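You operate a simulated robot arm through the tools that you are given. There is no shell and no other tool. Be economical: measure what you need, move in short steps, check, and stop when the job is done.

You run a simulated robot arm. Do the job below in one go: nothing can be reset, and whatever is moved stays where it is left.

## Task
Open the laptop's lid wide, start it and show it on the monitor.
Fine: blue cable into the blue port; monitor on, set to input A; leave both on and the orange cable lying.

Only the result counts: the job must be done as asked and must still hold three seconds after the hand-in. Knocking over, shifting, dropping, spilling or breaking anything else fails it. A push-on lid holds only when it is set on centred and level and pressed home; a screw cap is set on level and turned clockwise until tight.

## Robot
A 6-joint arm with a two-finger parallel gripper on a trunk, on a base that drives. Base frame: it is fixed to the floor where the robot stands at the start and does not move with it; the origin is under the middle of the robot, x ahead of it, y to its left, z up. Units: mm, degrees, N and s.
With the tool pointing down near the work surface it reaches from about 220 to 680 mm from the robot's upright axis, wherever it stands. Its first joint turns from -166.0 to 166.0 degrees. Places, roughly: blue port of the laptop [500, -100, 800]; cable with the yellow head (5x3x2 cm) [400, -600, 700]; laptop lid [600, 100, 800]; laptop power button [600, -100, 800]; monitor [900, -100, 1100]; monitor input button [800, -200, 900]; monitor power button [800, -300, 900]. Payload 4.1 kg.
Tool frame: the origin (TCP) lies between the finger pads and is the grasp point; the fingertips stand 23 mm ahead of it; z points along the fingers, y is the line along which they close. The gripper opens to 94 mm. The fingers are 38 mm wide and 10 mm thick; the gripper's body (54 by 96 mm) begins 39 mm behind the TCP.
Orientation is told as [roll, pitch, yaw] about the base's x, y, z axes, in that order, counted from this pose: with the fingers straight down and closing along the base's y, the tool's x points along the base's -x, its y along +y and its z along -z.

## Interface
- The arm moves only by the tool drive_tool. Its argument "motion" is a list of rows, each a list of 7 numbers: the shift along the tool's x, y, z in mm, then the turn, a rotation vector about the tool's x, y, z in degrees, then the opening, from 0 (shut) to 1 (fully open). In form: [[tx, ty, tz, rx, ry, rz, claw], ...]. A call has 1 to 20 rows; each row is the pose to reach, as a shift and turn from the pose commanded when the call began, along the tool's axes at that moment. Each row takes 0.2 s and may step no farther than 50 mm and 8.6 degrees from the row before; otherwise, or with a gripper value out of range, the whole call is refused. A pose out of reach is approached as far as the arm can. The call stops where the force on the tool passes 60 N (or 10 N more than at its start, if that is more) or the arm is blocked; 0.2 s more then pass. The fingers move at their own pace (about 45 mm/s each) and stop on an object; they squeeze with about 40 N. The grip force told is the motor's: it shows also when the fingers shut on nothing. Time passes only in rows, and 0.2 s behind the last, so rows that repeat a pose let the fingers close. The reply holds the time, the measured pose of the TCP, the force on the tool along the base axes, the opening and the grip force, in the units named above and with some noise, with the torque about the TCP (base axes, N m) and any sound that the robot's microphone picked up.
- Cameras (640 x 400 px; columns grow to the right, rows downward): "scene" is now at [-2.3, 118.9, 1551.3]; the picture's right is [-0.63, -0.78, 0.00], its down [-0.61, 0.49, -0.62] and it looks along [0.48, -0.39, -0.79] (base axes); focal length 279 px, centre (320, 200). "wrist" rides on the gripper at [86, 16, -75] in the tool frame; the picture's right is [-0.18, 0.98, 0.00], its down [-0.58, -0.11, -0.81] and it looks along [-0.79, -0.15, 0.59] (tool axes); focal length 243 px, centre (320, 200). There is no depth. A picture from a camera that has moved, and an enlarged one, comes with that camera's place and axes in the base frame and with its lens.
- snapshot(camera): a new picture of that camera. It takes no simulated time.
- lift_body(by): slides the trunk up (or, below 0, down) by that many mm; the arm and the scene camera ride with it, the base frame stays. It gives what a move gives, with no picture.
- base_move(legs): drives the robot by 1 to 6 legs, each [ahead, turn to the left] in mm and degrees, along the robot's own axes; the way and the turn of a leg run together, so that a leg with both is an arc; at most 1500 mm and 180 degrees a leg. The arm and the cameras ride along, it lands a little off, and it stops where it bumps. It gives what a move gives.
- aim_head(pan, tilt): turns the head with the scene camera to pan (to the left, within 155 degrees either way) and tilt (down, from -29 to 69), counted from straight ahead of the robot. It gives what a move gives.
- close_up(camera, box): a new picture of the part [left, top, right, bottom] of that camera's present view, enlarged. It takes no simulated time.
- close_job(): hands the job in; it is judged then, once.

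Go step by step. Nothing tells you exact positions but the pictures and the camera data: compare them with the known pose of the tool, close in by small moves and look again before you grip or let go. The budget is 120 turns and 78 pictures, counting those below and the enlarged ones. Unless the task says otherwise, let go and move clear before handing in, and close with one line.

The tools are called after "Emit:" as name(argument=value, ...) on one line, values as JSON. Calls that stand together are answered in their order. drive_tool: Moves the arm, as the interface text tells. Its arguments: {"type":"object","properties":{"motion":{"type":"array","items":{"type":"array","items":{"type":"number"}}}},"required":["motion"]} The other tools are called the same way: lift_body (by) slides the trunk up or down; base_move (legs) drives the base; aim_head (pan, tilt) turns the head that bears the scene camera; snapshot (camera) takes a picture; close_up (camera, box) takes an enlarged picture of a part of a camera's view; close_job () hands the job in.

At the start:

```text
clock: 0.0
ee_pos: [340.1, -227.8, 1174.2]
orientation: [0.0, 0.0, 0.0]
force: [0.3, -0.2, -0.3]
torque: [0.03, -0.01, -0.02]
grip_width: 93.9
grasp_force: 0.0
trunk travel left (down, up): [-525.0, 65.0]
robot x, y, heading: [-1.6, -0.6, -0.0]
head pan, tilt: [-38.8, 51.8]
```

scene: 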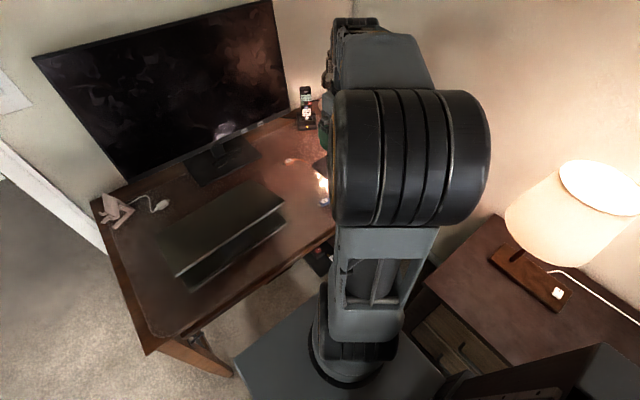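
wrist: 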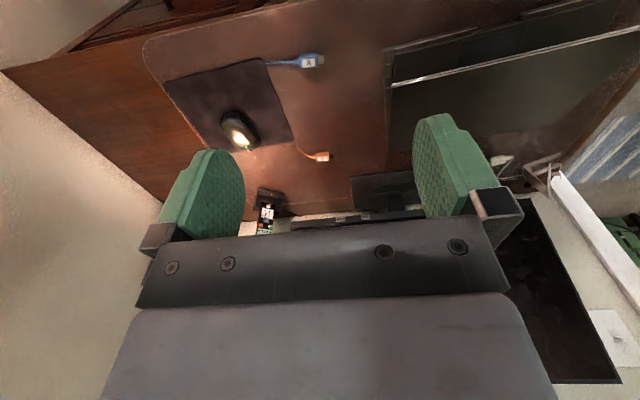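

I see the closed laptop on the desk, with a blue cable head to its right and an orange one behind it. First I'll look at these in detail.

Emit:
close_up(camera="wrist", box=[240, 20, 440, 145])

Emit:
close_up(camera="wrist", box=[140, 20, 640, 260])

Emit:
aim_head(pan=-10, tilt=35)

Emit:
snapshot(camera="scene")

```text
3.20 times, centred on (340, 82) of wrist
camera zoom: at [254.3, -211.1, 1249.1], right [0.18, 0.98, 0.0], down [0.58, -0.11, 0.81], along [0.79, -0.15, -0.59], focal length 776 px, centre (256, 576)
```

zoom: 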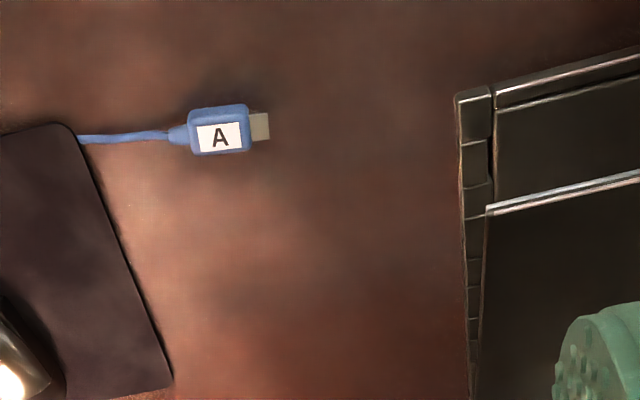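

```text
1.28 times, centred on (390, 140) of wrist
camera zoom: at [254.3, -211.1, 1249.1], right [0.18, 0.98, 0.0], down [0.58, -0.11, 0.81], along [0.79, -0.15, -0.59], focal length 311 px, centre (230, 277)
```

zoom: 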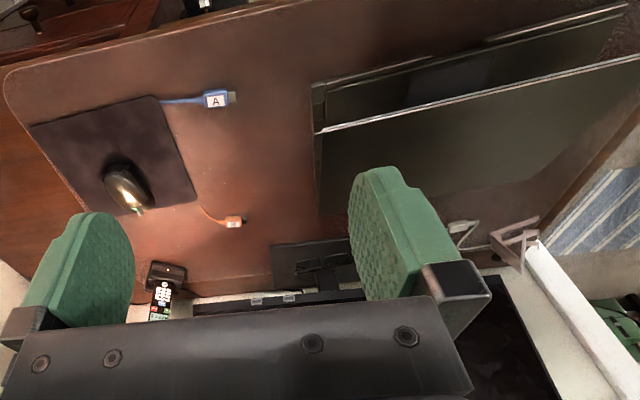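

```text
clock: 0.9
ee_pos: [340.1, -228.7, 1174.6]
orientation: [0.0, 0.0, 0.0]
force: [0.1, -0.6, 0.5]
torque: [-0.03, 0.01, 0.02]
grip_width: 94.1
grasp_force: 0.1
trunk travel left (down, up): [-525.0, 65.0]
robot x, y, heading: [-0.0, -4.9, 0.1]
head pan, tilt: [-10.0, 35.0]
```

```text
73 pictures are left
camera scene: at [25.8, 150.7, 1575.4], right [-0.17, -0.98, 0.0], down [-0.57, 0.1, -0.82], along [0.81, -0.14, -0.57], focal length 279 px, centre (320, 200)
```

scene: 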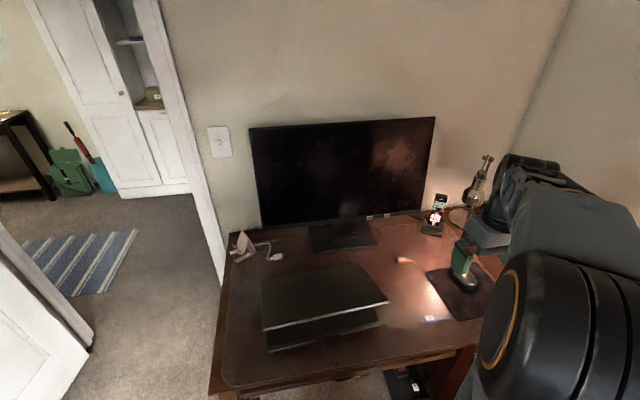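

The lid seems ajar, hinged at the back. I'll zoom in on the laptop, monitor buttons and desk.

Emit:
close_up(camera="scene", box=[220, 230, 480, 390])

Emit:
close_up(camera="scene", box=[300, 180, 460, 280])

```text
2.46 times, centred on (350, 310) of scene
camera zoom: at [25.8, 150.7, 1575.4], right [-0.17, -0.98, 0.0], down [-0.57, 0.1, -0.82], along [0.81, -0.14, -0.57], focal length 687 px, centre (246, -71)
```

zoom: 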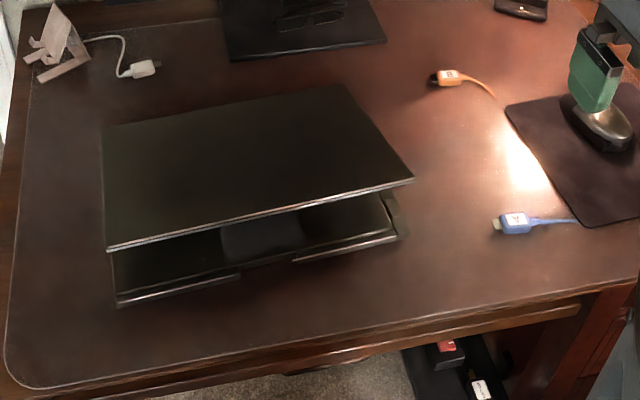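

```text
4.00 times, centred on (380, 230) of scene
camera zoom: at [25.8, 150.7, 1575.4], right [-0.17, -0.98, 0.0], down [-0.57, 0.1, -0.82], along [0.81, -0.14, -0.57], focal length 1116 px, centre (80, 80)
```

zoom: 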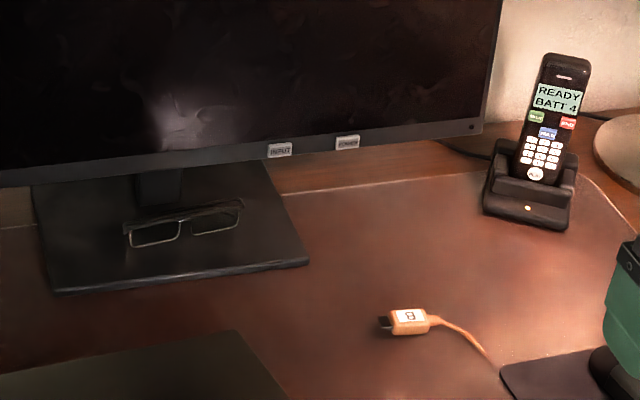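

The lid stands about 25° open, its front edge near x≈460, z≈880 with the hinge near x≈710. Next I bring the closed gripper, tilted forward, in front of the lid's edge.

Emit:
drive_tool(motion=[[-3, 28, 25, 0, -4.5, 0, 0], [-6, 56, 50, 0, -9, 0, 0], [-9, 84, 75, 0, -13.5, 0, 0], [-12, 112, 100, 0, -18, 0, 0], [-15, 140, 125, 0, -22.5, 0, 0], [-18, 168, 150, 0, -27, 0, 0], [-21, 196, 175, 0, -31.5, 0, 0], [-24, 224, 200, 0, -36, 0, 0], [-27, 252, 225, 0, -40.5, 0, 0], [-30, 280, 250, 0, -45, 0, 0]])

Emit:
snapshot(camera="scene")

Emit:
snapshot(camera="wrist")

```text
clock: 3.1
ee_pos: [432.0, -32.6, 927.3]
orientation: [1.8, -43.6, 0.9]
force: [0.0, -1.8, 0.0]
torque: [0.13, 0.0, 0.06]
grip_width: 0.2
grasp_force: 39.9
out of reach, approached as far as the arm can: row 6, 7, 8, 9, 10
trunk travel left (down, up): [-525.0, 65.0]
robot x, y, heading: [-1.3, -0.1, 0.4]
head pan, tilt: [-10.0, 35.0]
```

```text
70 pictures are left
camera scene: at [26.2, 150.9, 1575.4], right [-0.17, -0.98, 0.0], down [-0.57, 0.1, -0.82], along [0.81, -0.14, -0.57], focal length 279 px, centre (320, 200)
```

scene: 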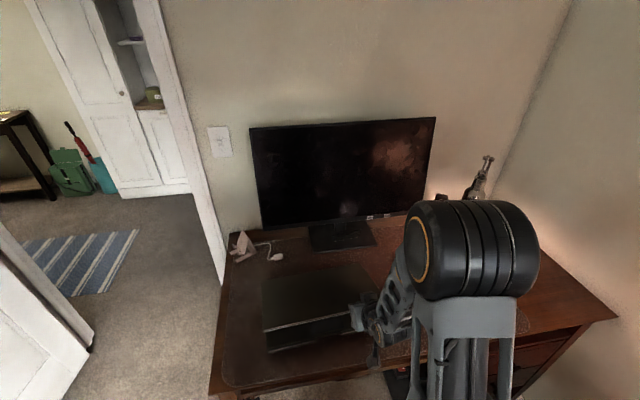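

```text
69 pictures are left
camera wrist: at [317.8, -21.2, 921.9], right [0.1, 0.98, 0.15], down [-0.13, -0.14, 0.98], along [0.99, -0.11, 0.12], focal length 243 px, centre (320, 200)
```

wrist: 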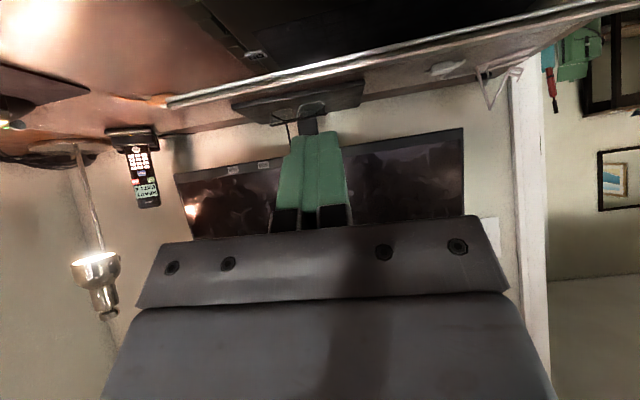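

The arm can't fold that near at this spot, so I back the base off by 150 mm for more working room.

Emit:
base_move(legs=[[-150, 0]])

Emit:
drive_tool(motion=[[0, 20, 0, 0, 0, 0, 0], [0, 40, 0, 0, 0, 0, 0], [20, 60, 20, 0, 0, 0, 0], [40, 80, 40, 0, 0, 0, 0]])

Emit:
snapshot(camera="scene")

```text
clock: 4.5
ee_pos: [285.4, -35.5, 927.8]
orientation: [2.2, -43.6, -0.4]
force: [1.0, -0.3, -0.6]
torque: [0.0, -0.02, 0.0]
grip_width: 0.0
grasp_force: 39.9
trunk travel left (down, up): [-525.0, 65.0]
robot x, y, heading: [-148.2, 4.0, -0.0]
head pan, tilt: [-10.0, 35.0]
```

```text
clock: 5.5
ee_pos: [284.7, -26.4, 890.4]
orientation: [4.7, -43.1, -1.2]
force: [-0.6, 0.0, 0.7]
torque: [-0.01, 0.01, 0.02]
grip_width: 0.0
grasp_force: 39.7
out of reach, approached as far as the arm can: row 1, 2, 3, 4
trunk travel left (down, up): [-525.0, 65.0]
robot x, y, heading: [-148.2, 0.9, 0.1]
head pan, tilt: [-10.0, 35.0]
```

```text
68 pictures are left
camera scene: at [-121.0, 150.7, 1575.4], right [-0.17, -0.99, 0.0], down [-0.57, 0.1, -0.82], along [0.81, -0.14, -0.57], focal length 279 px, centre (320, 200)
```

scene: 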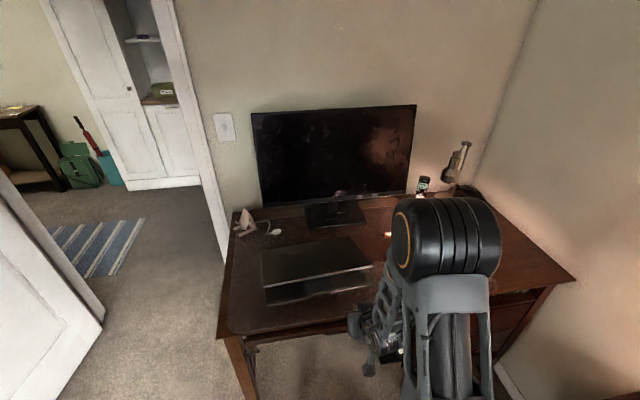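

Now I'll go forward to just in front of and below the lid's edge, levelling the roll.

Emit:
drive_tool(motion=[[-14, 17, 28, 0.8, 0, -0.8, 0], [-28, 35, 57, 1.6, 0, -1.6, 0], [-43, 52, 86, 2.5, 0, -2.4, 0], [-57, 70, 114, 3.4, 0, -3.2, 0]])

Emit:
snapshot(camera="scene")

```text
clock: 6.5
ee_pos: [413.3, -33.5, 859.7]
orientation: [0.0, -42.8, 3.7]
force: [0.4, -0.7, -0.4]
torque: [-0.01, -0.02, -0.02]
grip_width: 0.0
grasp_force: 40.1
out of reach, approached as far as the arm can: row 1, 2, 3, 4
trunk travel left (down, up): [-525.0, 65.0]
robot x, y, heading: [-147.2, -2.2, 0.0]
head pan, tilt: [-10.0, 35.0]
```

```text
67 pictures are left
camera scene: at [-121.7, 150.8, 1575.4], right [-0.17, -0.99, 0.0], down [-0.57, 0.1, -0.82], along [0.81, -0.14, -0.57], focal length 279 px, centre (320, 200)
```

scene: 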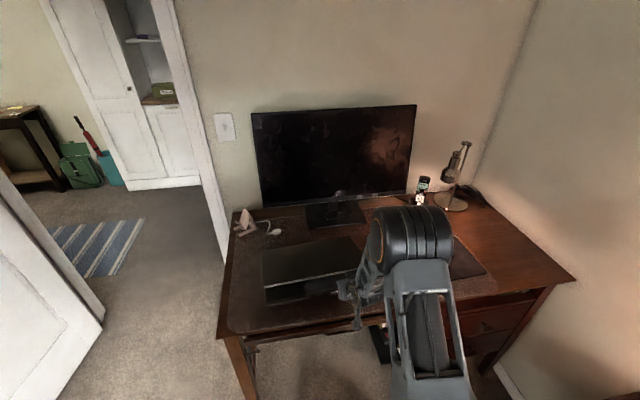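

The arm stops near y≈-30 (a joint limit), which is still under the lid's span, so I'll lift there. I move a little down, then forward beneath the edge.

Emit:
drive_tool(motion=[[23, -12, 13, 0, 0, 0, 0], [-3, -12, 37, 0, 0, 0, 0]])

Emit:
close_up(camera="scene", box=[220, 190, 460, 350])

Emit:
snapshot(camera="wrist")

```text
clock: 7.1
ee_pos: [443.0, -45.2, 834.6]
orientation: [0.1, -42.9, 3.6]
force: [0.0, 0.1, 0.5]
torque: [0.0, 0.01, -0.03]
grip_width: 0.0
grasp_force: 40.0
trunk travel left (down, up): [-525.0, 65.0]
robot x, y, heading: [-149.3, 0.3, -0.0]
head pan, tilt: [-10.0, 35.0]
```

```text
2.50 times, centred on (340, 270) of scene
camera zoom: at [-121.8, 150.5, 1575.4], right [-0.17, -0.99, 0.0], down [-0.57, 0.1, -0.82], along [0.81, -0.14, -0.57], focal length 698 px, centre (270, 25)
```

zoom: 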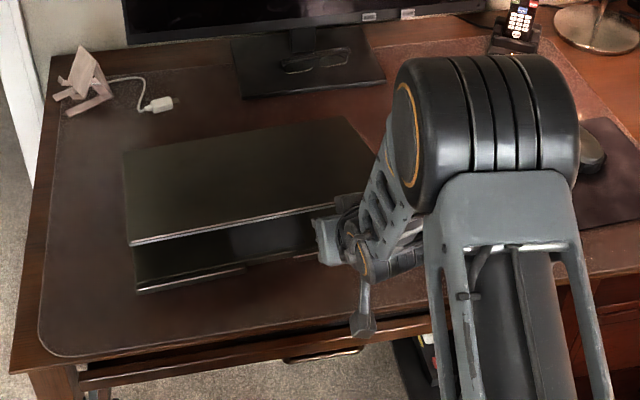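

```text
65 pictures are left
camera wrist: at [328.2, -35.0, 831.5], right [0.07, 0.99, 0.13], down [-0.11, -0.12, 0.99], along [0.99, -0.09, 0.1], focal length 243 px, centre (320, 200)
```

wrist: 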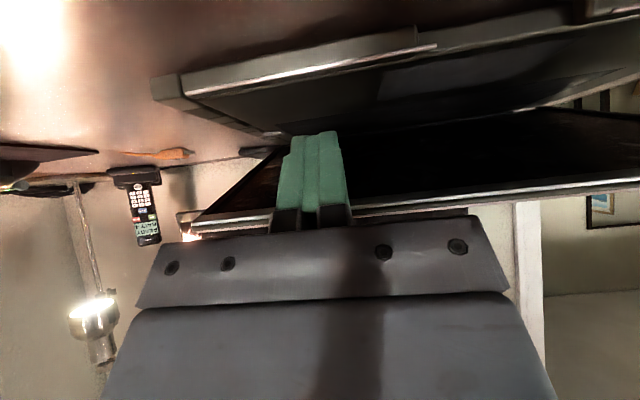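

The fingers sit between base and lid, with the lid's edge at about z≈845. I lift along the hinge arc to about 50°, slowly.

Emit:
drive_tool(motion=[[-10, 0, -6, 0, 0, 0, 0], [-20, 0, -13, 0, 0, 0, 0], [-30, 0, -18, 0, 0, 0, 0], [-40, 0, -22, 0, 0, 0, 0], [-50, 0, -25, 0, 0, 0, 0], [-60, 0, -28, 0, 0, 0, 0], [-71, 0, -31, 0, 0, 0, 0], [-81, 0, -33, 0, 0, 0, 0], [-92, 0, -35, 0, 0, 0, 0], [-103, 0, -37, 0, 0, 0, 0], [-114, 0, -38, 0, 0, 0, 0], [-125, 0, -39, 0, 0, 0, 0], [-135, 0, -39, 0, 0, 0, 0], [-146, 0, -40, 0, 0, 0, 0]])

Emit:
snapshot(camera="scene")

```text
clock: 10.1
ee_pos: [522.0, -38.3, 966.0]
orientation: [0.0, -42.9, 3.7]
force: [-0.1, 0.9, -3.6]
torque: [0.0, 0.14, 0.03]
grip_width: 0.1
grasp_force: 39.9
trunk travel left (down, up): [-525.0, 65.0]
robot x, y, heading: [-148.0, -1.3, 0.2]
head pan, tilt: [-10.0, 35.0]
```

```text
64 pictures are left
camera scene: at [-122.0, 150.8, 1575.4], right [-0.17, -0.99, 0.0], down [-0.57, 0.1, -0.82], along [0.81, -0.14, -0.57], focal length 279 px, centre (320, 200)
```

scene: 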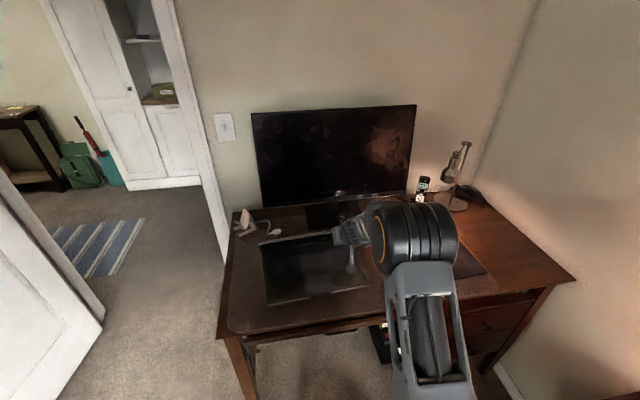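

The lid follows with little force. I keep pushing forward along the arc towards about 100°.

Emit:
drive_tool(motion=[[-11, -1, 9, 0, 0, 0, 0], [-22, -2, 19, 0, 0, 0, 0], [-33, -3, 28, 0, 0, 0, 0], [-45, -4, 33, 0, 0, 0, 0], [-57, -5, 39, 0, 0, 0, 0], [-69, -6, 45, 0, 0, 0, 0], [-80, -7, 51, 0, 0, 0, 0], [-91, -8, 58, 0, 0, 0, 0], [-101, -9, 64, 0, 0, 0, 0], [-111, -10, 72, 0, 0, 0, 0], [-121, -11, 81, 0, 0, 0, 0], [-130, -12, 89, 0, 0, 0, 0], [-138, -13, 98, 0, 0, 0, 0], [-147, -14, 107, 0, 0, 0, 0], [-155, -15, 115, 0, 0, 0, 0]])

Emit:
snapshot(camera="scene")

Emit:
snapshot(camera="wrist")

```text
clock: 13.3
ee_pos: [683.7, -41.2, 992.4]
orientation: [0.0, -42.9, 3.6]
force: [-0.5, 0.3, -0.1]
torque: [-0.01, 0.01, 0.03]
grip_width: 0.1
grasp_force: 39.9
out of reach, approached as far as the arm can: row 13, 14, 15
trunk travel left (down, up): [-525.0, 65.0]
robot x, y, heading: [-147.5, 0.5, 0.1]
head pan, tilt: [-10.0, 35.0]
```

```text
63 pictures are left
camera scene: at [-122.1, 150.8, 1575.4], right [-0.17, -0.99, 0.0], down [-0.56, 0.1, -0.82], along [0.81, -0.14, -0.57], focal length 279 px, centre (320, 200)
```

scene: 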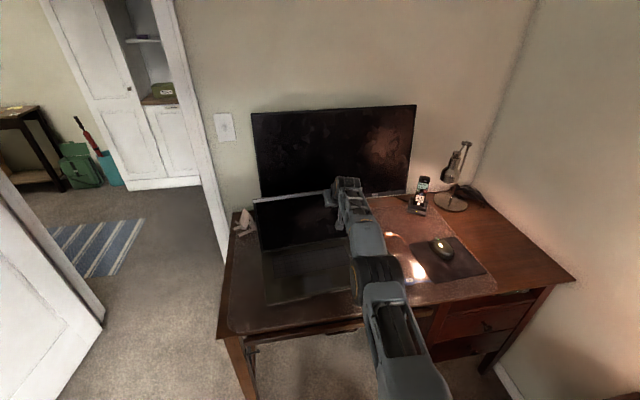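

```text
62 pictures are left
camera wrist: at [568.0, -33.0, 987.9], right [0.07, 0.99, 0.13], down [-0.12, -0.12, 0.99], along [0.99, -0.09, 0.11], focal length 243 px, centre (320, 200)
```

wrist: 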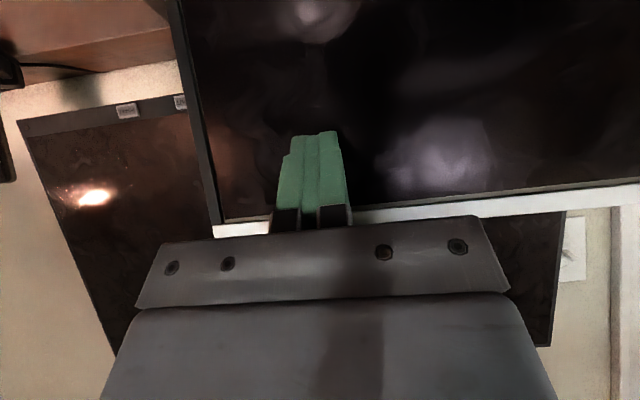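

The lid stands near vertical and the arm is at full reach; I drive the base gently forward to push it further back.

Emit:
base_move(legs=[[30, 0], [35, 0]])

Emit:
snapshot(camera="scene")

Emit:
snapshot(camera="wrist")

```text
clock: 14.6
ee_pos: [748.4, -42.2, 992.0]
orientation: [0.0, -42.7, 3.6]
force: [0.5, 0.0, 0.1]
torque: [0.01, -0.02, 0.0]
grip_width: 0.1
grasp_force: 39.6
trunk travel left (down, up): [-525.0, 65.0]
robot x, y, heading: [-79.9, -1.3, 0.2]
head pan, tilt: [-10.0, 35.0]
```

```text
61 pictures are left
camera scene: at [-56.9, 150.8, 1575.4], right [-0.17, -0.98, 0.0], down [-0.56, 0.1, -0.82], along [0.81, -0.14, -0.57], focal length 279 px, centre (320, 200)
```

scene: 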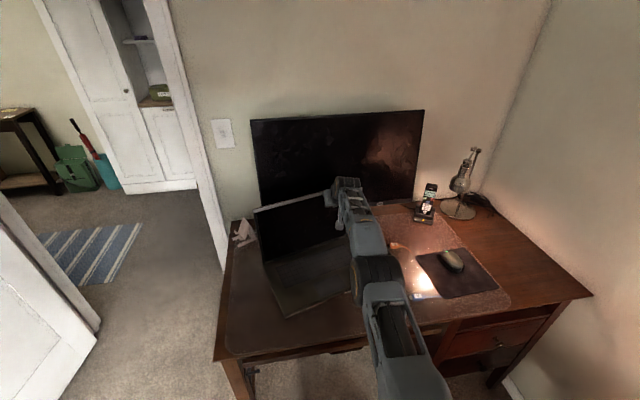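

```text
60 pictures are left
camera wrist: at [633.2, -33.3, 987.8], right [0.07, 0.99, 0.12], down [-0.11, -0.12, 0.99], along [0.99, -0.09, 0.1], focal length 243 px, centre (320, 200)
```

wrist: 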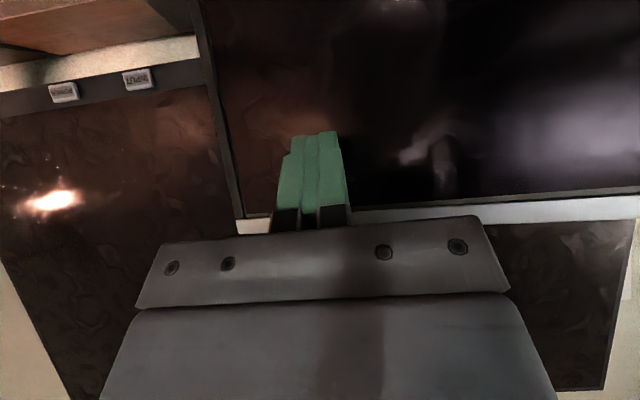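

The laptop seems to have turned on the desk; I look closer before any further push.

Emit:
close_up(camera="scene", box=[210, 180, 450, 330])

```text
2.67 times, centred on (330, 255) of scene
camera zoom: at [-56.9, 150.8, 1575.4], right [-0.17, -0.98, 0.0], down [-0.56, 0.1, -0.82], along [0.81, -0.14, -0.57], focal length 744 px, centre (293, 53)
```

zoom: 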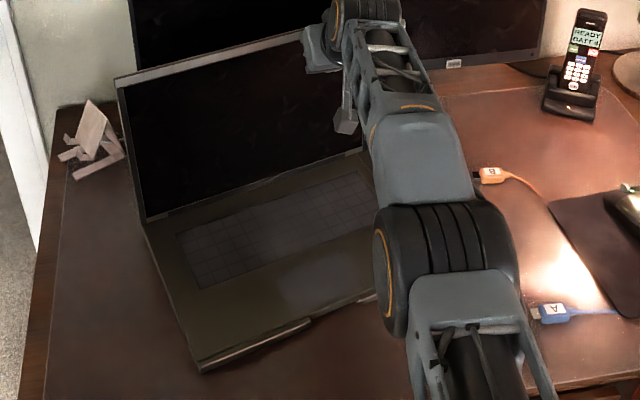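

The laptop yawed to about 16° because I pushed off-centre, but the lid is past vertical. I back the fingers off and look at the whole.

Emit:
drive_tool(motion=[[18, 0, -17, 0, 0, 0, 0], [36, 0, -34, 0, 0, 0, 0], [54, -20, -51, 0, 0, 0, 0], [73, -40, -68, 0, 0, 0, 0], [60, -80, -100, 0, 0, 0, 0], [50, -120, -130, 0, 0, 0, 0], [40, -160, -150, 0, 0, 0, 0], [40, -205, -160, 0, 0, 0, 0]])

Emit:
close_up(camera="scene", box=[210, 160, 450, 330])

Emit:
snapshot(camera="wrist")

```text
refused: row 5 steps farther than a row can; nothing moved
```

```text
2.35 times, centred on (330, 245) of scene
camera zoom: at [-56.9, 150.8, 1575.4], right [-0.17, -0.98, 0.0], down [-0.56, 0.1, -0.82], along [0.81, -0.14, -0.57], focal length 657 px, centre (296, 94)
```

zoom: 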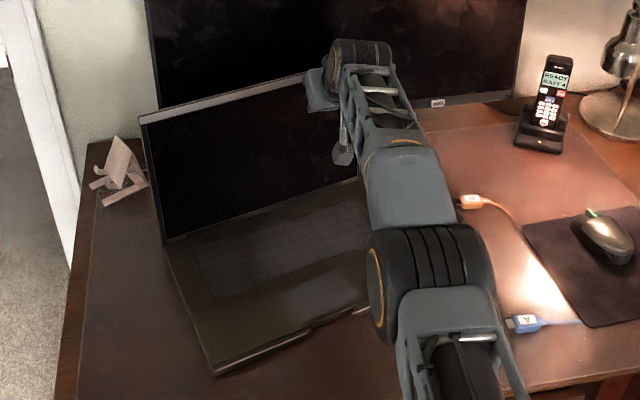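

```text
57 pictures are left
camera wrist: at [633.2, -33.3, 987.8], right [0.07, 0.99, 0.12], down [-0.11, -0.12, 0.99], along [0.99, -0.09, 0.1], focal length 243 px, centre (320, 200)
```

wrist: 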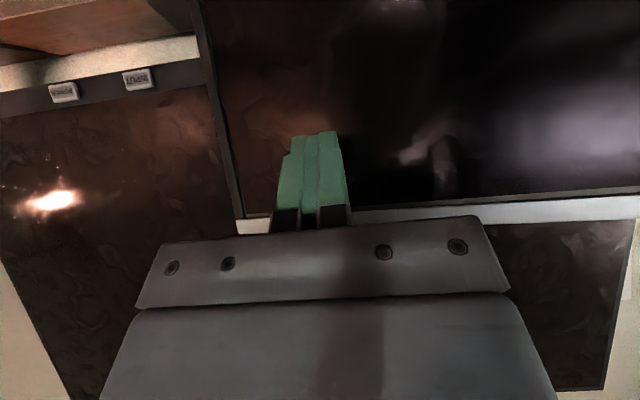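

The step was too long; I repeat the retreat with shorter steps.

Emit:
drive_tool(motion=[[18, 0, -17, 0, 0, 0, 0], [36, 0, -34, 0, 0, 0, 0], [54, -15, -51, 0, 0, 0, 0], [73, -30, -68, 0, 0, 0, 0], [70, -60, -90, 0, 0, 0, 0], [65, -90, -110, 0, 0, 0, 0], [60, -120, -130, 0, 0, 0, 0], [55, -160, -140, 0, 0, 0, 0], [55, -205, -150, 0, 0, 0, 0]])

Emit:
close_up(camera="scene", box=[210, 160, 450, 330])

Emit:
snapshot(camera="wrist")

```text
clock: 16.6
ee_pos: [618.0, -256.9, 1065.0]
orientation: [-0.1, -42.7, 3.5]
force: [-0.1, -0.1, 0.8]
torque: [-0.02, -0.02, 0.01]
grip_width: 0.0
grasp_force: 40.4
trunk travel left (down, up): [-525.0, 65.0]
robot x, y, heading: [-79.1, -1.5, 0.0]
head pan, tilt: [-10.0, 35.0]
```

```text
2.35 times, centred on (330, 245) of scene
camera zoom: at [-56.3, 150.2, 1575.5], right [-0.17, -0.98, 0.0], down [-0.56, 0.1, -0.82], along [0.81, -0.14, -0.57], focal length 657 px, centre (296, 94)
```

zoom: 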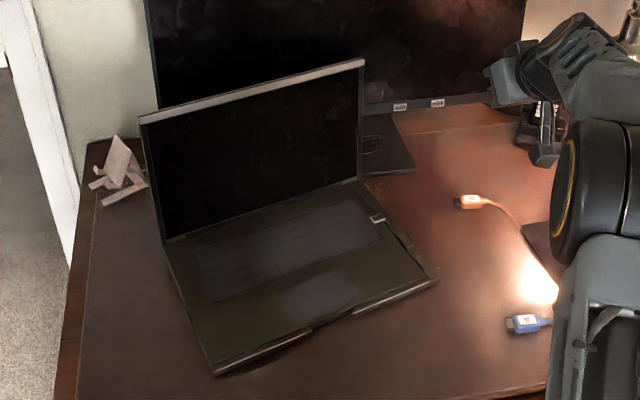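

```text
55 pictures are left
camera wrist: at [503.6, -248.2, 1061.9], right [0.07, 0.99, 0.13], down [-0.11, -0.12, 0.99], along [0.99, -0.09, 0.1], focal length 243 px, centre (320, 200)
```

wrist: 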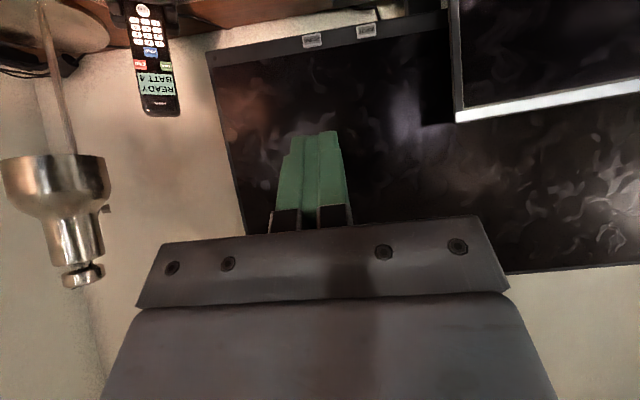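

The laptop now lies yawed about 13°, lid at about 95°, with its right rear corner near x≈800. The monitor buttons are at about (847,-261,886) power and (844,-191,887) input. I do these first, so I drive forward 80 and tilt the tool further.

Emit:
base_move(legs=[[80, 0]])

Emit:
drive_tool(motion=[[10, 0, 5, 0, -5, 0, 0], [20, 0, 10, 0, -10, 0, 0], [30, 0, 15, 0, -15, 0, 0], [40, 0, 20, 0, -20, 0, 0], [60, 0, 10, 0, -22, 0, 0], [90, 0, -15, 0, -22, 0, 0]])

Emit:
snapshot(camera="wrist")

```text
clock: 17.6
ee_pos: [697.5, -257.4, 1065.9]
orientation: [0.0, -42.9, 3.5]
force: [-1.2, 0.5, -0.1]
torque: [0.01, 0.01, 0.0]
grip_width: 0.0
grasp_force: 39.7
trunk travel left (down, up): [-525.0, 65.0]
robot x, y, heading: [-4.1, 0.4, 0.2]
head pan, tilt: [-10.0, 35.0]
```

```text
clock: 19.0
ee_pos: [620.2, -261.5, 1016.7]
orientation: [0.0, -64.9, 3.6]
force: [0.0, 0.4, -0.3]
torque: [0.02, -0.03, 0.0]
grip_width: 0.0
grasp_force: 39.9
trunk travel left (down, up): [-525.0, 65.0]
robot x, y, heading: [-1.7, 4.8, 0.2]
head pan, tilt: [-10.0, 35.0]
```

```text
54 pictures are left
camera wrist: at [514.9, -251.6, 969.9], right [0.02, 0.99, 0.17], down [-0.48, -0.14, 0.87], along [0.88, -0.09, 0.47], focal length 243 px, centre (320, 200)
```

wrist: 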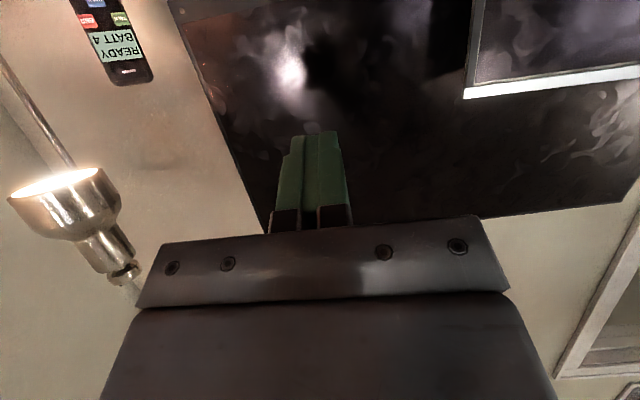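

Next I advance to a standoff in front of the power button.

Emit:
drive_tool(motion=[[12, -2, 40, 0, 0, 0, 0], [24, -4, 80, 0, 0, 0, 0], [36, -6, 120, 0, 0, 0, 0], [47, -8, 160, 0, 0, 0, 0], [57, -10, 203, 0, 0, 0, 0]])

Emit:
snapshot(camera="scene")

```text
clock: 20.2
ee_pos: [781.3, -262.9, 877.2]
orientation: [0.0, -64.8, 3.6]
force: [-0.6, -1.2, 1.0]
torque: [-0.03, 0.03, -0.04]
grip_width: 0.0
grasp_force: 40.0
trunk travel left (down, up): [-525.0, 65.0]
robot x, y, heading: [-4.5, -2.6, -0.2]
head pan, tilt: [-10.0, 35.0]
```

```text
53 pictures are left
camera scene: at [22.5, 150.8, 1575.5], right [-0.17, -0.98, 0.0], down [-0.57, 0.1, -0.82], along [0.81, -0.14, -0.57], focal length 279 px, centre (320, 200)
```

scene: 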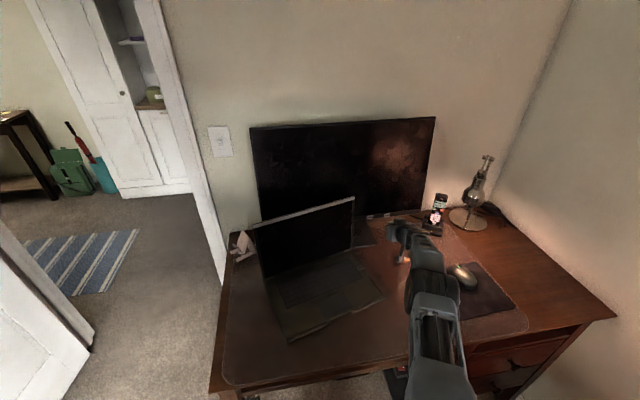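

Standoff reached. I creep forward and check alignment with the power button.

Emit:
drive_tool(motion=[[-4, -1, 9, 0, 0, 0, 0], [-8, -1, 18, 0, 0, 0, 0], [-11, -1, 25, 0, 0, 0, 0]])

Emit:
close_up(camera="scene", box=[340, 195, 440, 258])

Emit:
snapshot(camera="wrist")

```text
clock: 21.0
ee_pos: [793.0, -260.3, 877.3]
orientation: [0.1, -64.8, 3.5]
force: [0.3, 0.2, 0.4]
torque: [0.01, 0.0, 0.02]
grip_width: 0.0
grasp_force: 39.8
out of reach, approached as far as the arm can: row 2, 3
trunk travel left (down, up): [-525.0, 65.0]
robot x, y, heading: [-5.7, -0.7, 0.4]
head pan, tilt: [-10.0, 35.0]
```

```text
6.35 times, centred on (390, 226) of scene
camera zoom: at [22.0, 150.9, 1575.4], right [-0.17, -0.98, 0.0], down [-0.56, 0.1, -0.82], along [0.81, -0.14, -0.57], focal length 1772 px, centre (-124, 32)
```

zoom: 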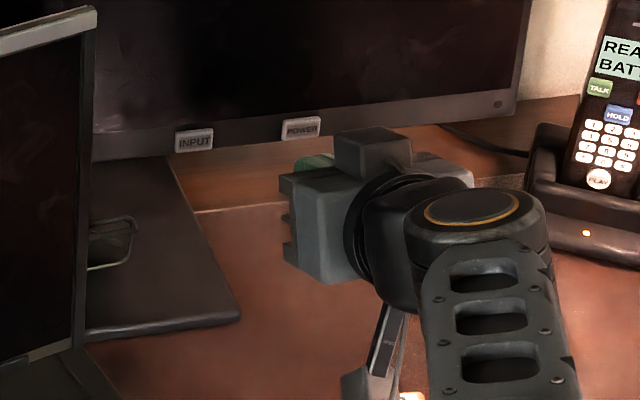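

```text
51 pictures are left
camera wrist: at [687.8, -251.7, 831.0], right [0.02, 0.99, 0.17], down [-0.47, -0.14, 0.87], along [0.88, -0.09, 0.47], focal length 243 px, centre (320, 200)
```

wrist: 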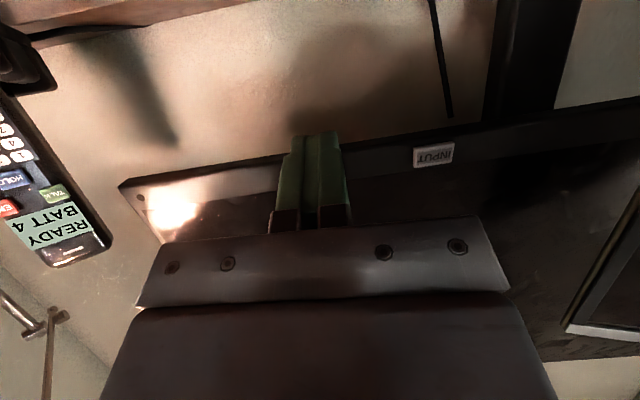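

Out of arm reach by ~25 mm. I back the tool a bit, drive the base 60 forward, then press with the arm.

Emit:
drive_tool(motion=[[8, 0, -18, 0, 0, 0, 0], [17, 0, -36, 0, 0, 0, 0], [27, 0, -60, 0, 0, 0, 0]])

Emit:
base_move(legs=[[60, 0]])

```text
clock: 21.8
ee_pos: [727.6, -266.3, 879.1]
orientation: [-0.1, -64.8, 3.7]
force: [-0.7, 0.5, 0.1]
torque: [-0.01, -0.01, -0.02]
grip_width: 0.0
grasp_force: 40.1
trunk travel left (down, up): [-525.0, 65.0]
robot x, y, heading: [-0.8, -2.2, 0.2]
head pan, tilt: [-10.0, 35.0]
```

```text
clock: 22.8
ee_pos: [785.0, -266.3, 878.9]
orientation: [0.0, -64.9, 3.6]
force: [0.1, -0.7, -0.6]
torque: [0.0, -0.01, 0.0]
grip_width: 0.1
grasp_force: 40.0
trunk travel left (down, up): [-525.0, 65.0]
robot x, y, heading: [57.0, 0.8, 0.1]
head pan, tilt: [-10.0, 35.0]
```

Now I advance to a few mm before the button.

Emit:
drive_tool(motion=[[-7, 1, 11, 0, 0, 0, 0], [-14, 2, 22, 0, 0, 0, 0]])

Emit:
close_up(camera="scene", box=[340, 205, 440, 268])

```text
clock: 23.4
ee_pos: [810.7, -262.1, 880.0]
orientation: [-0.1, -64.7, 3.5]
force: [-4.0, -0.2, -1.0]
torque: [0.02, 0.02, -0.03]
grip_width: 0.1
grasp_force: 39.8
trunk travel left (down, up): [-525.0, 65.0]
robot x, y, heading: [51.8, -1.6, 0.1]
head pan, tilt: [-10.0, 35.0]
heard: click
```

```text
6.35 times, centred on (390, 236) of scene
camera zoom: at [79.6, 150.9, 1575.4], right [-0.17, -0.98, 0.0], down [-0.56, 0.1, -0.82], along [0.81, -0.14, -0.57], focal length 1772 px, centre (-124, -32)
```

zoom: 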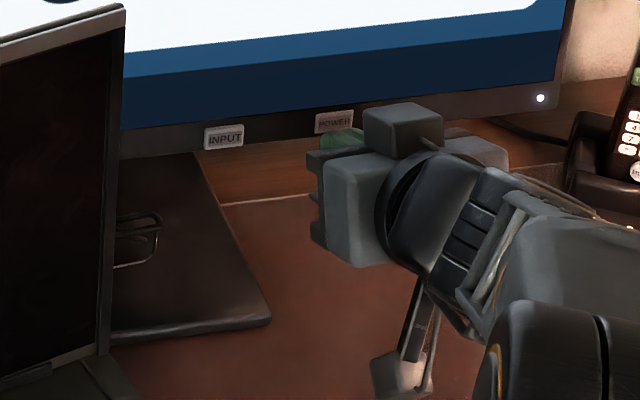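

Clicked, and the monitor is on. I retreat a little and read the screen.

Emit:
drive_tool(motion=[[6, 0, -13, 0, 0, 0, 0], [13, 0, -27, 0, 0, 0, 0]])

Emit:
snapshot(camera="scene")

```text
clock: 24.0
ee_pos: [782.0, -265.0, 881.8]
orientation: [0.0, -64.8, 3.6]
force: [0.0, 0.1, 0.1]
torque: [-0.02, -0.02, 0.0]
grip_width: 0.1
grasp_force: 40.4
trunk travel left (down, up): [-525.0, 65.0]
robot x, y, heading: [52.7, 0.8, 0.1]
head pan, tilt: [-10.0, 35.0]
```

```text
49 pictures are left
camera scene: at [80.1, 151.0, 1575.4], right [-0.17, -0.98, 0.0], down [-0.56, 0.1, -0.82], along [0.81, -0.14, -0.57], focal length 279 px, centre (320, 200)
```

scene: 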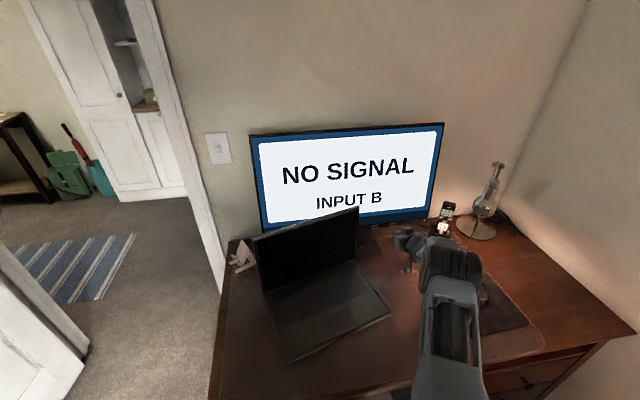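

It shows input B. Next I shift left to the INPUT button and press likewise.

Emit:
drive_tool(motion=[[0, 37, 0, 0, 0, 0, 0], [0, 73, 0, 0, 0, 0, 0], [-7, 72, 15, 0, 0, 0, 0], [-12, 72, 26, 0, 0, 0, 0]])

Emit:
close_up(camera="scene", box=[240, 110, 460, 270])

```text
clock: 25.0
ee_pos: [806.3, -192.1, 878.7]
orientation: [0.1, -64.7, 3.5]
force: [0.1, 1.1, -0.7]
torque: [0.0, -0.01, 0.03]
grip_width: 0.0
grasp_force: 39.9
trunk travel left (down, up): [-525.0, 65.0]
robot x, y, heading: [56.2, 1.2, -0.0]
head pan, tilt: [-10.0, 35.0]
```

```text
2.50 times, centred on (350, 190) of scene
camera zoom: at [80.4, 150.8, 1575.4], right [-0.17, -0.98, 0.0], down [-0.57, 0.1, -0.82], along [0.81, -0.14, -0.57], focal length 698 px, centre (245, 225)
```

zoom: 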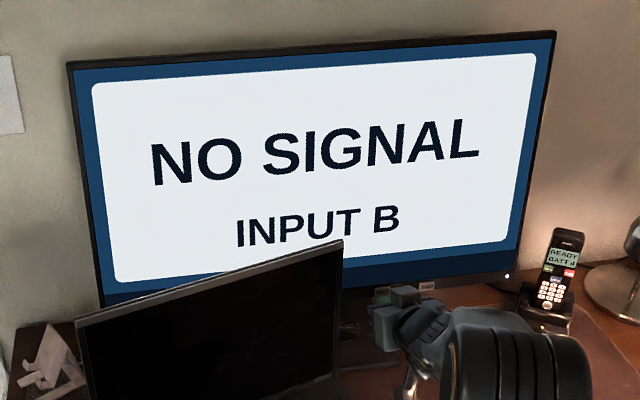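

Emit:
drive_tool(motion=[[-2, 0, 3, 0, 0, 0, 0], [-3, 0, 5, 0, 0, 0, 0]])

```text
clock: 25.6
ee_pos: [811.2, -191.9, 879.5]
orientation: [0.1, -64.7, 3.5]
force: [-5.4, 1.0, -2.4]
torque: [-0.02, 0.05, 0.02]
grip_width: 0.1
grasp_force: 40.3
trunk travel left (down, up): [-525.0, 65.0]
robot x, y, heading: [52.3, 0.0, -0.0]
head pan, tilt: [-10.0, 35.0]
heard: click
```

Clicked. I retreat and read the screen again, and check the laptop.

Emit:
drive_tool(motion=[[6, 0, -13, 0, 0, 0, 0], [13, -15, -36, 0, 0, 0, 0], [10, -40, -65, 0, 0, 0, 0], [0, -75, -95, 0, 0, 0, 0], [-20, -105, -120, 0, 0, 0, 0], [-50, -110, -145, 0, 0, 0, 0]])

Emit:
snapshot(camera="scene")

Emit:
close_up(camera="scene", box=[220, 190, 440, 370])

```text
clock: 27.0
ee_pos: [710.6, -305.9, 988.0]
orientation: [0.1, -64.9, 3.6]
force: [-0.1, -0.9, 0.6]
torque: [0.01, -0.01, 0.03]
grip_width: 0.2
grasp_force: 40.3
trunk travel left (down, up): [-525.0, 65.0]
robot x, y, heading: [57.8, -1.5, 0.4]
head pan, tilt: [-10.0, 35.0]
```

```text
47 pictures are left
camera scene: at [79.9, 150.9, 1575.4], right [-0.17, -0.98, 0.0], down [-0.56, 0.1, -0.82], along [0.81, -0.14, -0.57], focal length 279 px, centre (320, 200)
```

scene: 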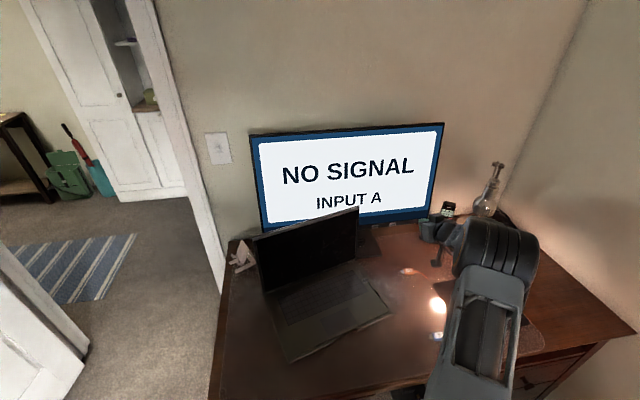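

```text
2.22 times, centred on (330, 280) of scene
camera zoom: at [79.9, 150.9, 1575.4], right [-0.17, -0.98, 0.0], down [-0.56, 0.1, -0.82], along [0.81, -0.14, -0.57], focal length 620 px, centre (298, 22)
```

zoom: 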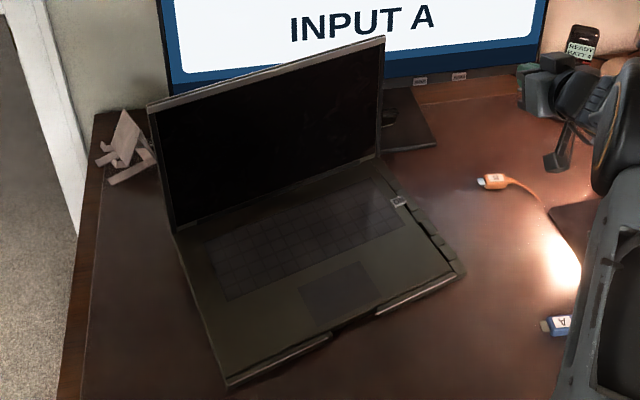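

The monitor is on and set to A. The lid is only at about 95°, so I want to test whether it opens further by pushing left of centre; I back the base and turn it left to reach there.

Emit:
base_move(legs=[[-95, 0], [0, 16]])

Emit:
snapshot(camera="wrist")

```text
clock: 29.1
ee_pos: [674.6, -110.6, 988.1]
orientation: [0.1, -64.9, 19.7]
force: [0.8, 0.8, 0.8]
torque: [0.04, -0.01, -0.02]
grip_width: 0.2
grasp_force: 40.2
trunk travel left (down, up): [-525.0, 65.0]
robot x, y, heading: [-42.3, 0.8, 16.4]
head pan, tilt: [-10.0, 35.0]
```

```text
45 pictures are left
camera wrist: at [570.7, -130.6, 940.8], right [-0.26, 0.95, 0.17], down [-0.42, -0.27, 0.87], along [0.87, 0.16, 0.47], focal length 243 px, centre (320, 200)
```

wrist: 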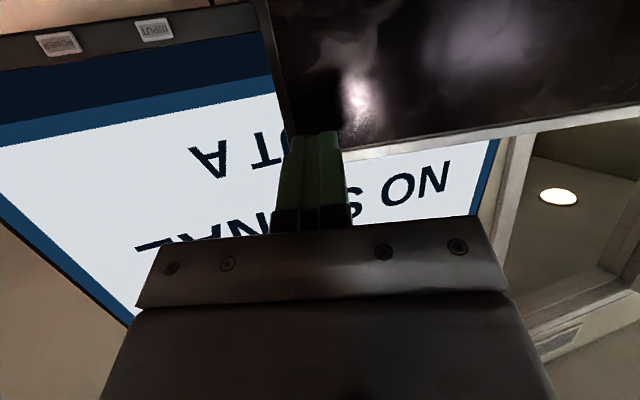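

Emit:
drive_tool(motion=[[-6, 34, 13, 0, 0, 0, 0], [-12, 67, 27, 0, 0, 0, 0], [-18, 101, 40, 0, 0, 0, 0], [-25, 135, 53, 0, 0, 0, 0], [-31, 168, 67, 0, 0, 0, 0], [-37, 202, 80, 0, 0, 0, 0]])

Emit:
snapshot(camera="wrist")

Emit:
snapshot(camera="scene")

```text
clock: 30.5
ee_pos: [685.0, 105.2, 987.2]
orientation: [-0.2, -64.8, 19.9]
force: [0.0, 0.5, 1.1]
torque: [-0.04, -0.01, 0.0]
grip_width: 0.1
grasp_force: 40.2
trunk travel left (down, up): [-525.0, 65.0]
robot x, y, heading: [-44.4, -0.4, 15.9]
head pan, tilt: [-10.0, 35.0]
```

```text
44 pictures are left
camera wrist: at [581.9, 87.6, 940.5], right [-0.26, 0.95, 0.17], down [-0.42, -0.27, 0.87], along [0.87, 0.16, 0.46], focal length 243 px, centre (320, 200)
```

wrist: 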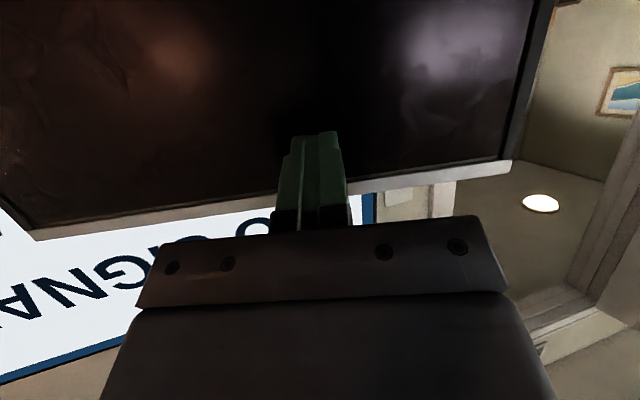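

```text
43 pictures are left
camera scene: at [-58.0, 152.8, 1575.4], right [0.11, -0.99, 0.0], down [-0.57, -0.06, -0.82], along [0.81, 0.09, -0.57], focal length 279 px, centre (320, 200)
```

scene: 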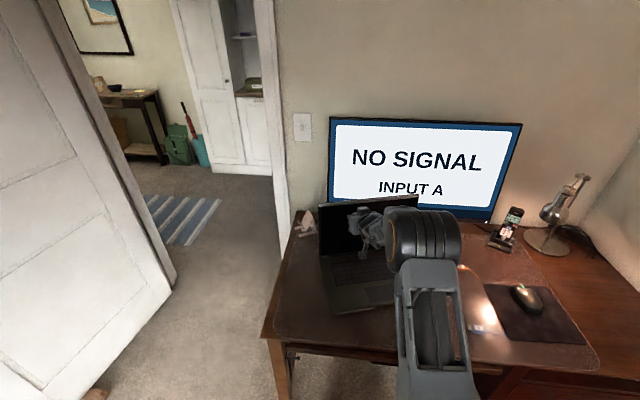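

Emit:
drive_tool(motion=[[-5, -4, 11, 0, 0, 0, 0], [-10, -8, 21, 0, 0, 0, 0], [-13, -11, 27, 0, 0, 0, 0], [-14, -12, 31, 0, 0, 0, 0], [-16, -13, 34, 0, 0, 0, 0]])

Emit:
drive_tool(motion=[[-1, -1, 2, 0, 0, 0, 0], [-2, -1, 3, 0, 0, 0, 0], [-2, -2, 5, 0, 0, 0, 0]])

Emit:
drive_tool(motion=[[-1, -1, 2, 0, 0, 0, 0], [-2, -1, 3, 0, 0, 0, 0], [-2, -2, 5, 0, 0, 0, 0]])

Emit:
close_up(camera="scene", box=[270, 170, 480, 330])

```text
clock: 31.7
ee_pos: [728.3, 108.8, 987.2]
orientation: [0.0, -64.8, 19.7]
force: [-5.4, -0.5, 1.8]
torque: [0.03, -0.06, -0.03]
grip_width: 0.1
grasp_force: 39.9
trunk travel left (down, up): [-525.0, 65.0]
robot x, y, heading: [-40.6, 2.2, 16.3]
head pan, tilt: [-10.0, 35.0]
```

```text
clock: 32.5
ee_pos: [734.2, 110.3, 986.5]
orientation: [0.0, -64.8, 19.8]
force: [-5.8, 1.2, 1.1]
torque: [0.0, -0.03, 0.0]
grip_width: 0.0
grasp_force: 39.8
trunk travel left (down, up): [-525.0, 65.0]
robot x, y, heading: [-41.0, 3.8, 16.1]
head pan, tilt: [-10.0, 35.0]
```

```text
clock: 33.3
ee_pos: [739.9, 108.1, 987.2]
orientation: [-0.1, -64.9, 19.9]
force: [-4.7, -1.2, 2.1]
torque: [-0.01, -0.1, -0.03]
grip_width: 0.0
grasp_force: 39.4
trunk travel left (down, up): [-525.0, 65.0]
robot x, y, heading: [-41.1, -1.8, 16.3]
head pan, tilt: [-10.0, 35.0]
```

```text
2.50 times, centred on (375, 250) of scene
camera zoom: at [-59.0, 152.2, 1575.5], right [0.11, -0.99, 0.0], down [-0.57, -0.06, -0.82], along [0.81, 0.09, -0.57], focal length 698 px, centre (182, 75)
```

zoom: 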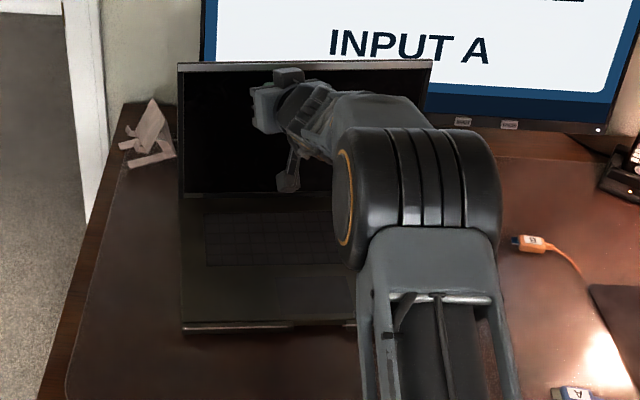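

The push force stays near 5 N while the laptop slid and turned back to about 7° yaw, so the lid is at its stop at about 96°. I retreat and turn the tool down to view the laptop.

Emit:
drive_tool(motion=[[12, 10, -26, 0, 0, 0, 0], [24, 20, -51, 0, 0, 0, 0], [36, 30, -77, 0, 0, 0, 0], [36, 10, -95, 0, 8, 0, 0], [30, -10, -115, 0, 16, 0, 0], [20, -30, -135, 0, 24, 0, 0], [10, -50, -150, 0, 32, 0, 0], [0, -70, -160, 0, 40, 0, 0], [-10, -90, -160, 0, 48, 0, 0], [-20, -110, -160, 0, 56, 0, 0], [-30, -125, -160, 0, 64, 0, 0]])

Emit:
snapshot(camera="wrist")

Emit:
close_up(camera="scene", box=[270, 170, 510, 330])

```text
clock: 35.7
ee_pos: [640.0, -52.1, 1078.3]
orientation: [-0.1, -0.7, 19.6]
force: [-0.5, 0.0, -0.4]
torque: [0.01, -0.02, 0.02]
grip_width: 0.0
grasp_force: 39.4
out of reach, approached as far as the arm can: row 11
trunk travel left (down, up): [-525.0, 65.0]
robot x, y, heading: [-40.9, 0.7, 16.4]
head pan, tilt: [-10.0, 35.0]
```

```text
41 pictures are left
camera wrist: at [551.5, -66.2, 1150.6], right [-0.16, 0.99, 0.0], down [0.57, 0.09, 0.81], along [0.8, 0.13, -0.58], focal length 243 px, centre (320, 200)
```

wrist: 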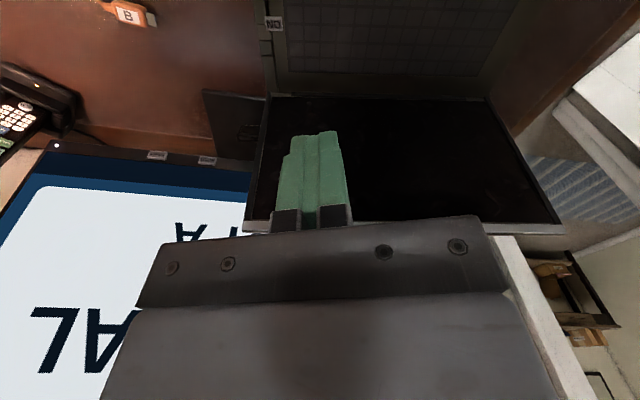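

```text
2.50 times, centred on (390, 250) of scene
camera zoom: at [-59.6, 152.5, 1575.4], right [0.11, -0.99, 0.0], down [-0.57, -0.06, -0.82], along [0.81, 0.09, -0.57], focal length 698 px, centre (145, 75)
```

zoom: 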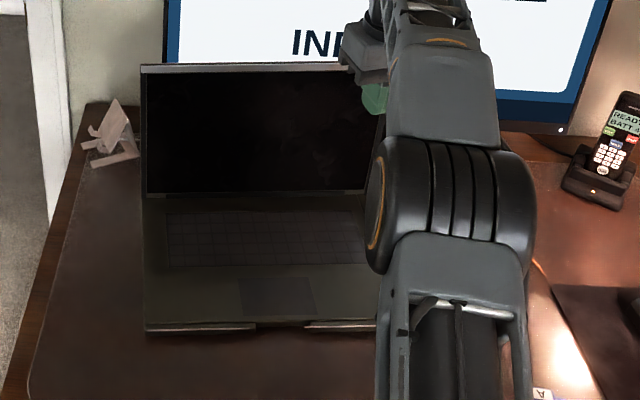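

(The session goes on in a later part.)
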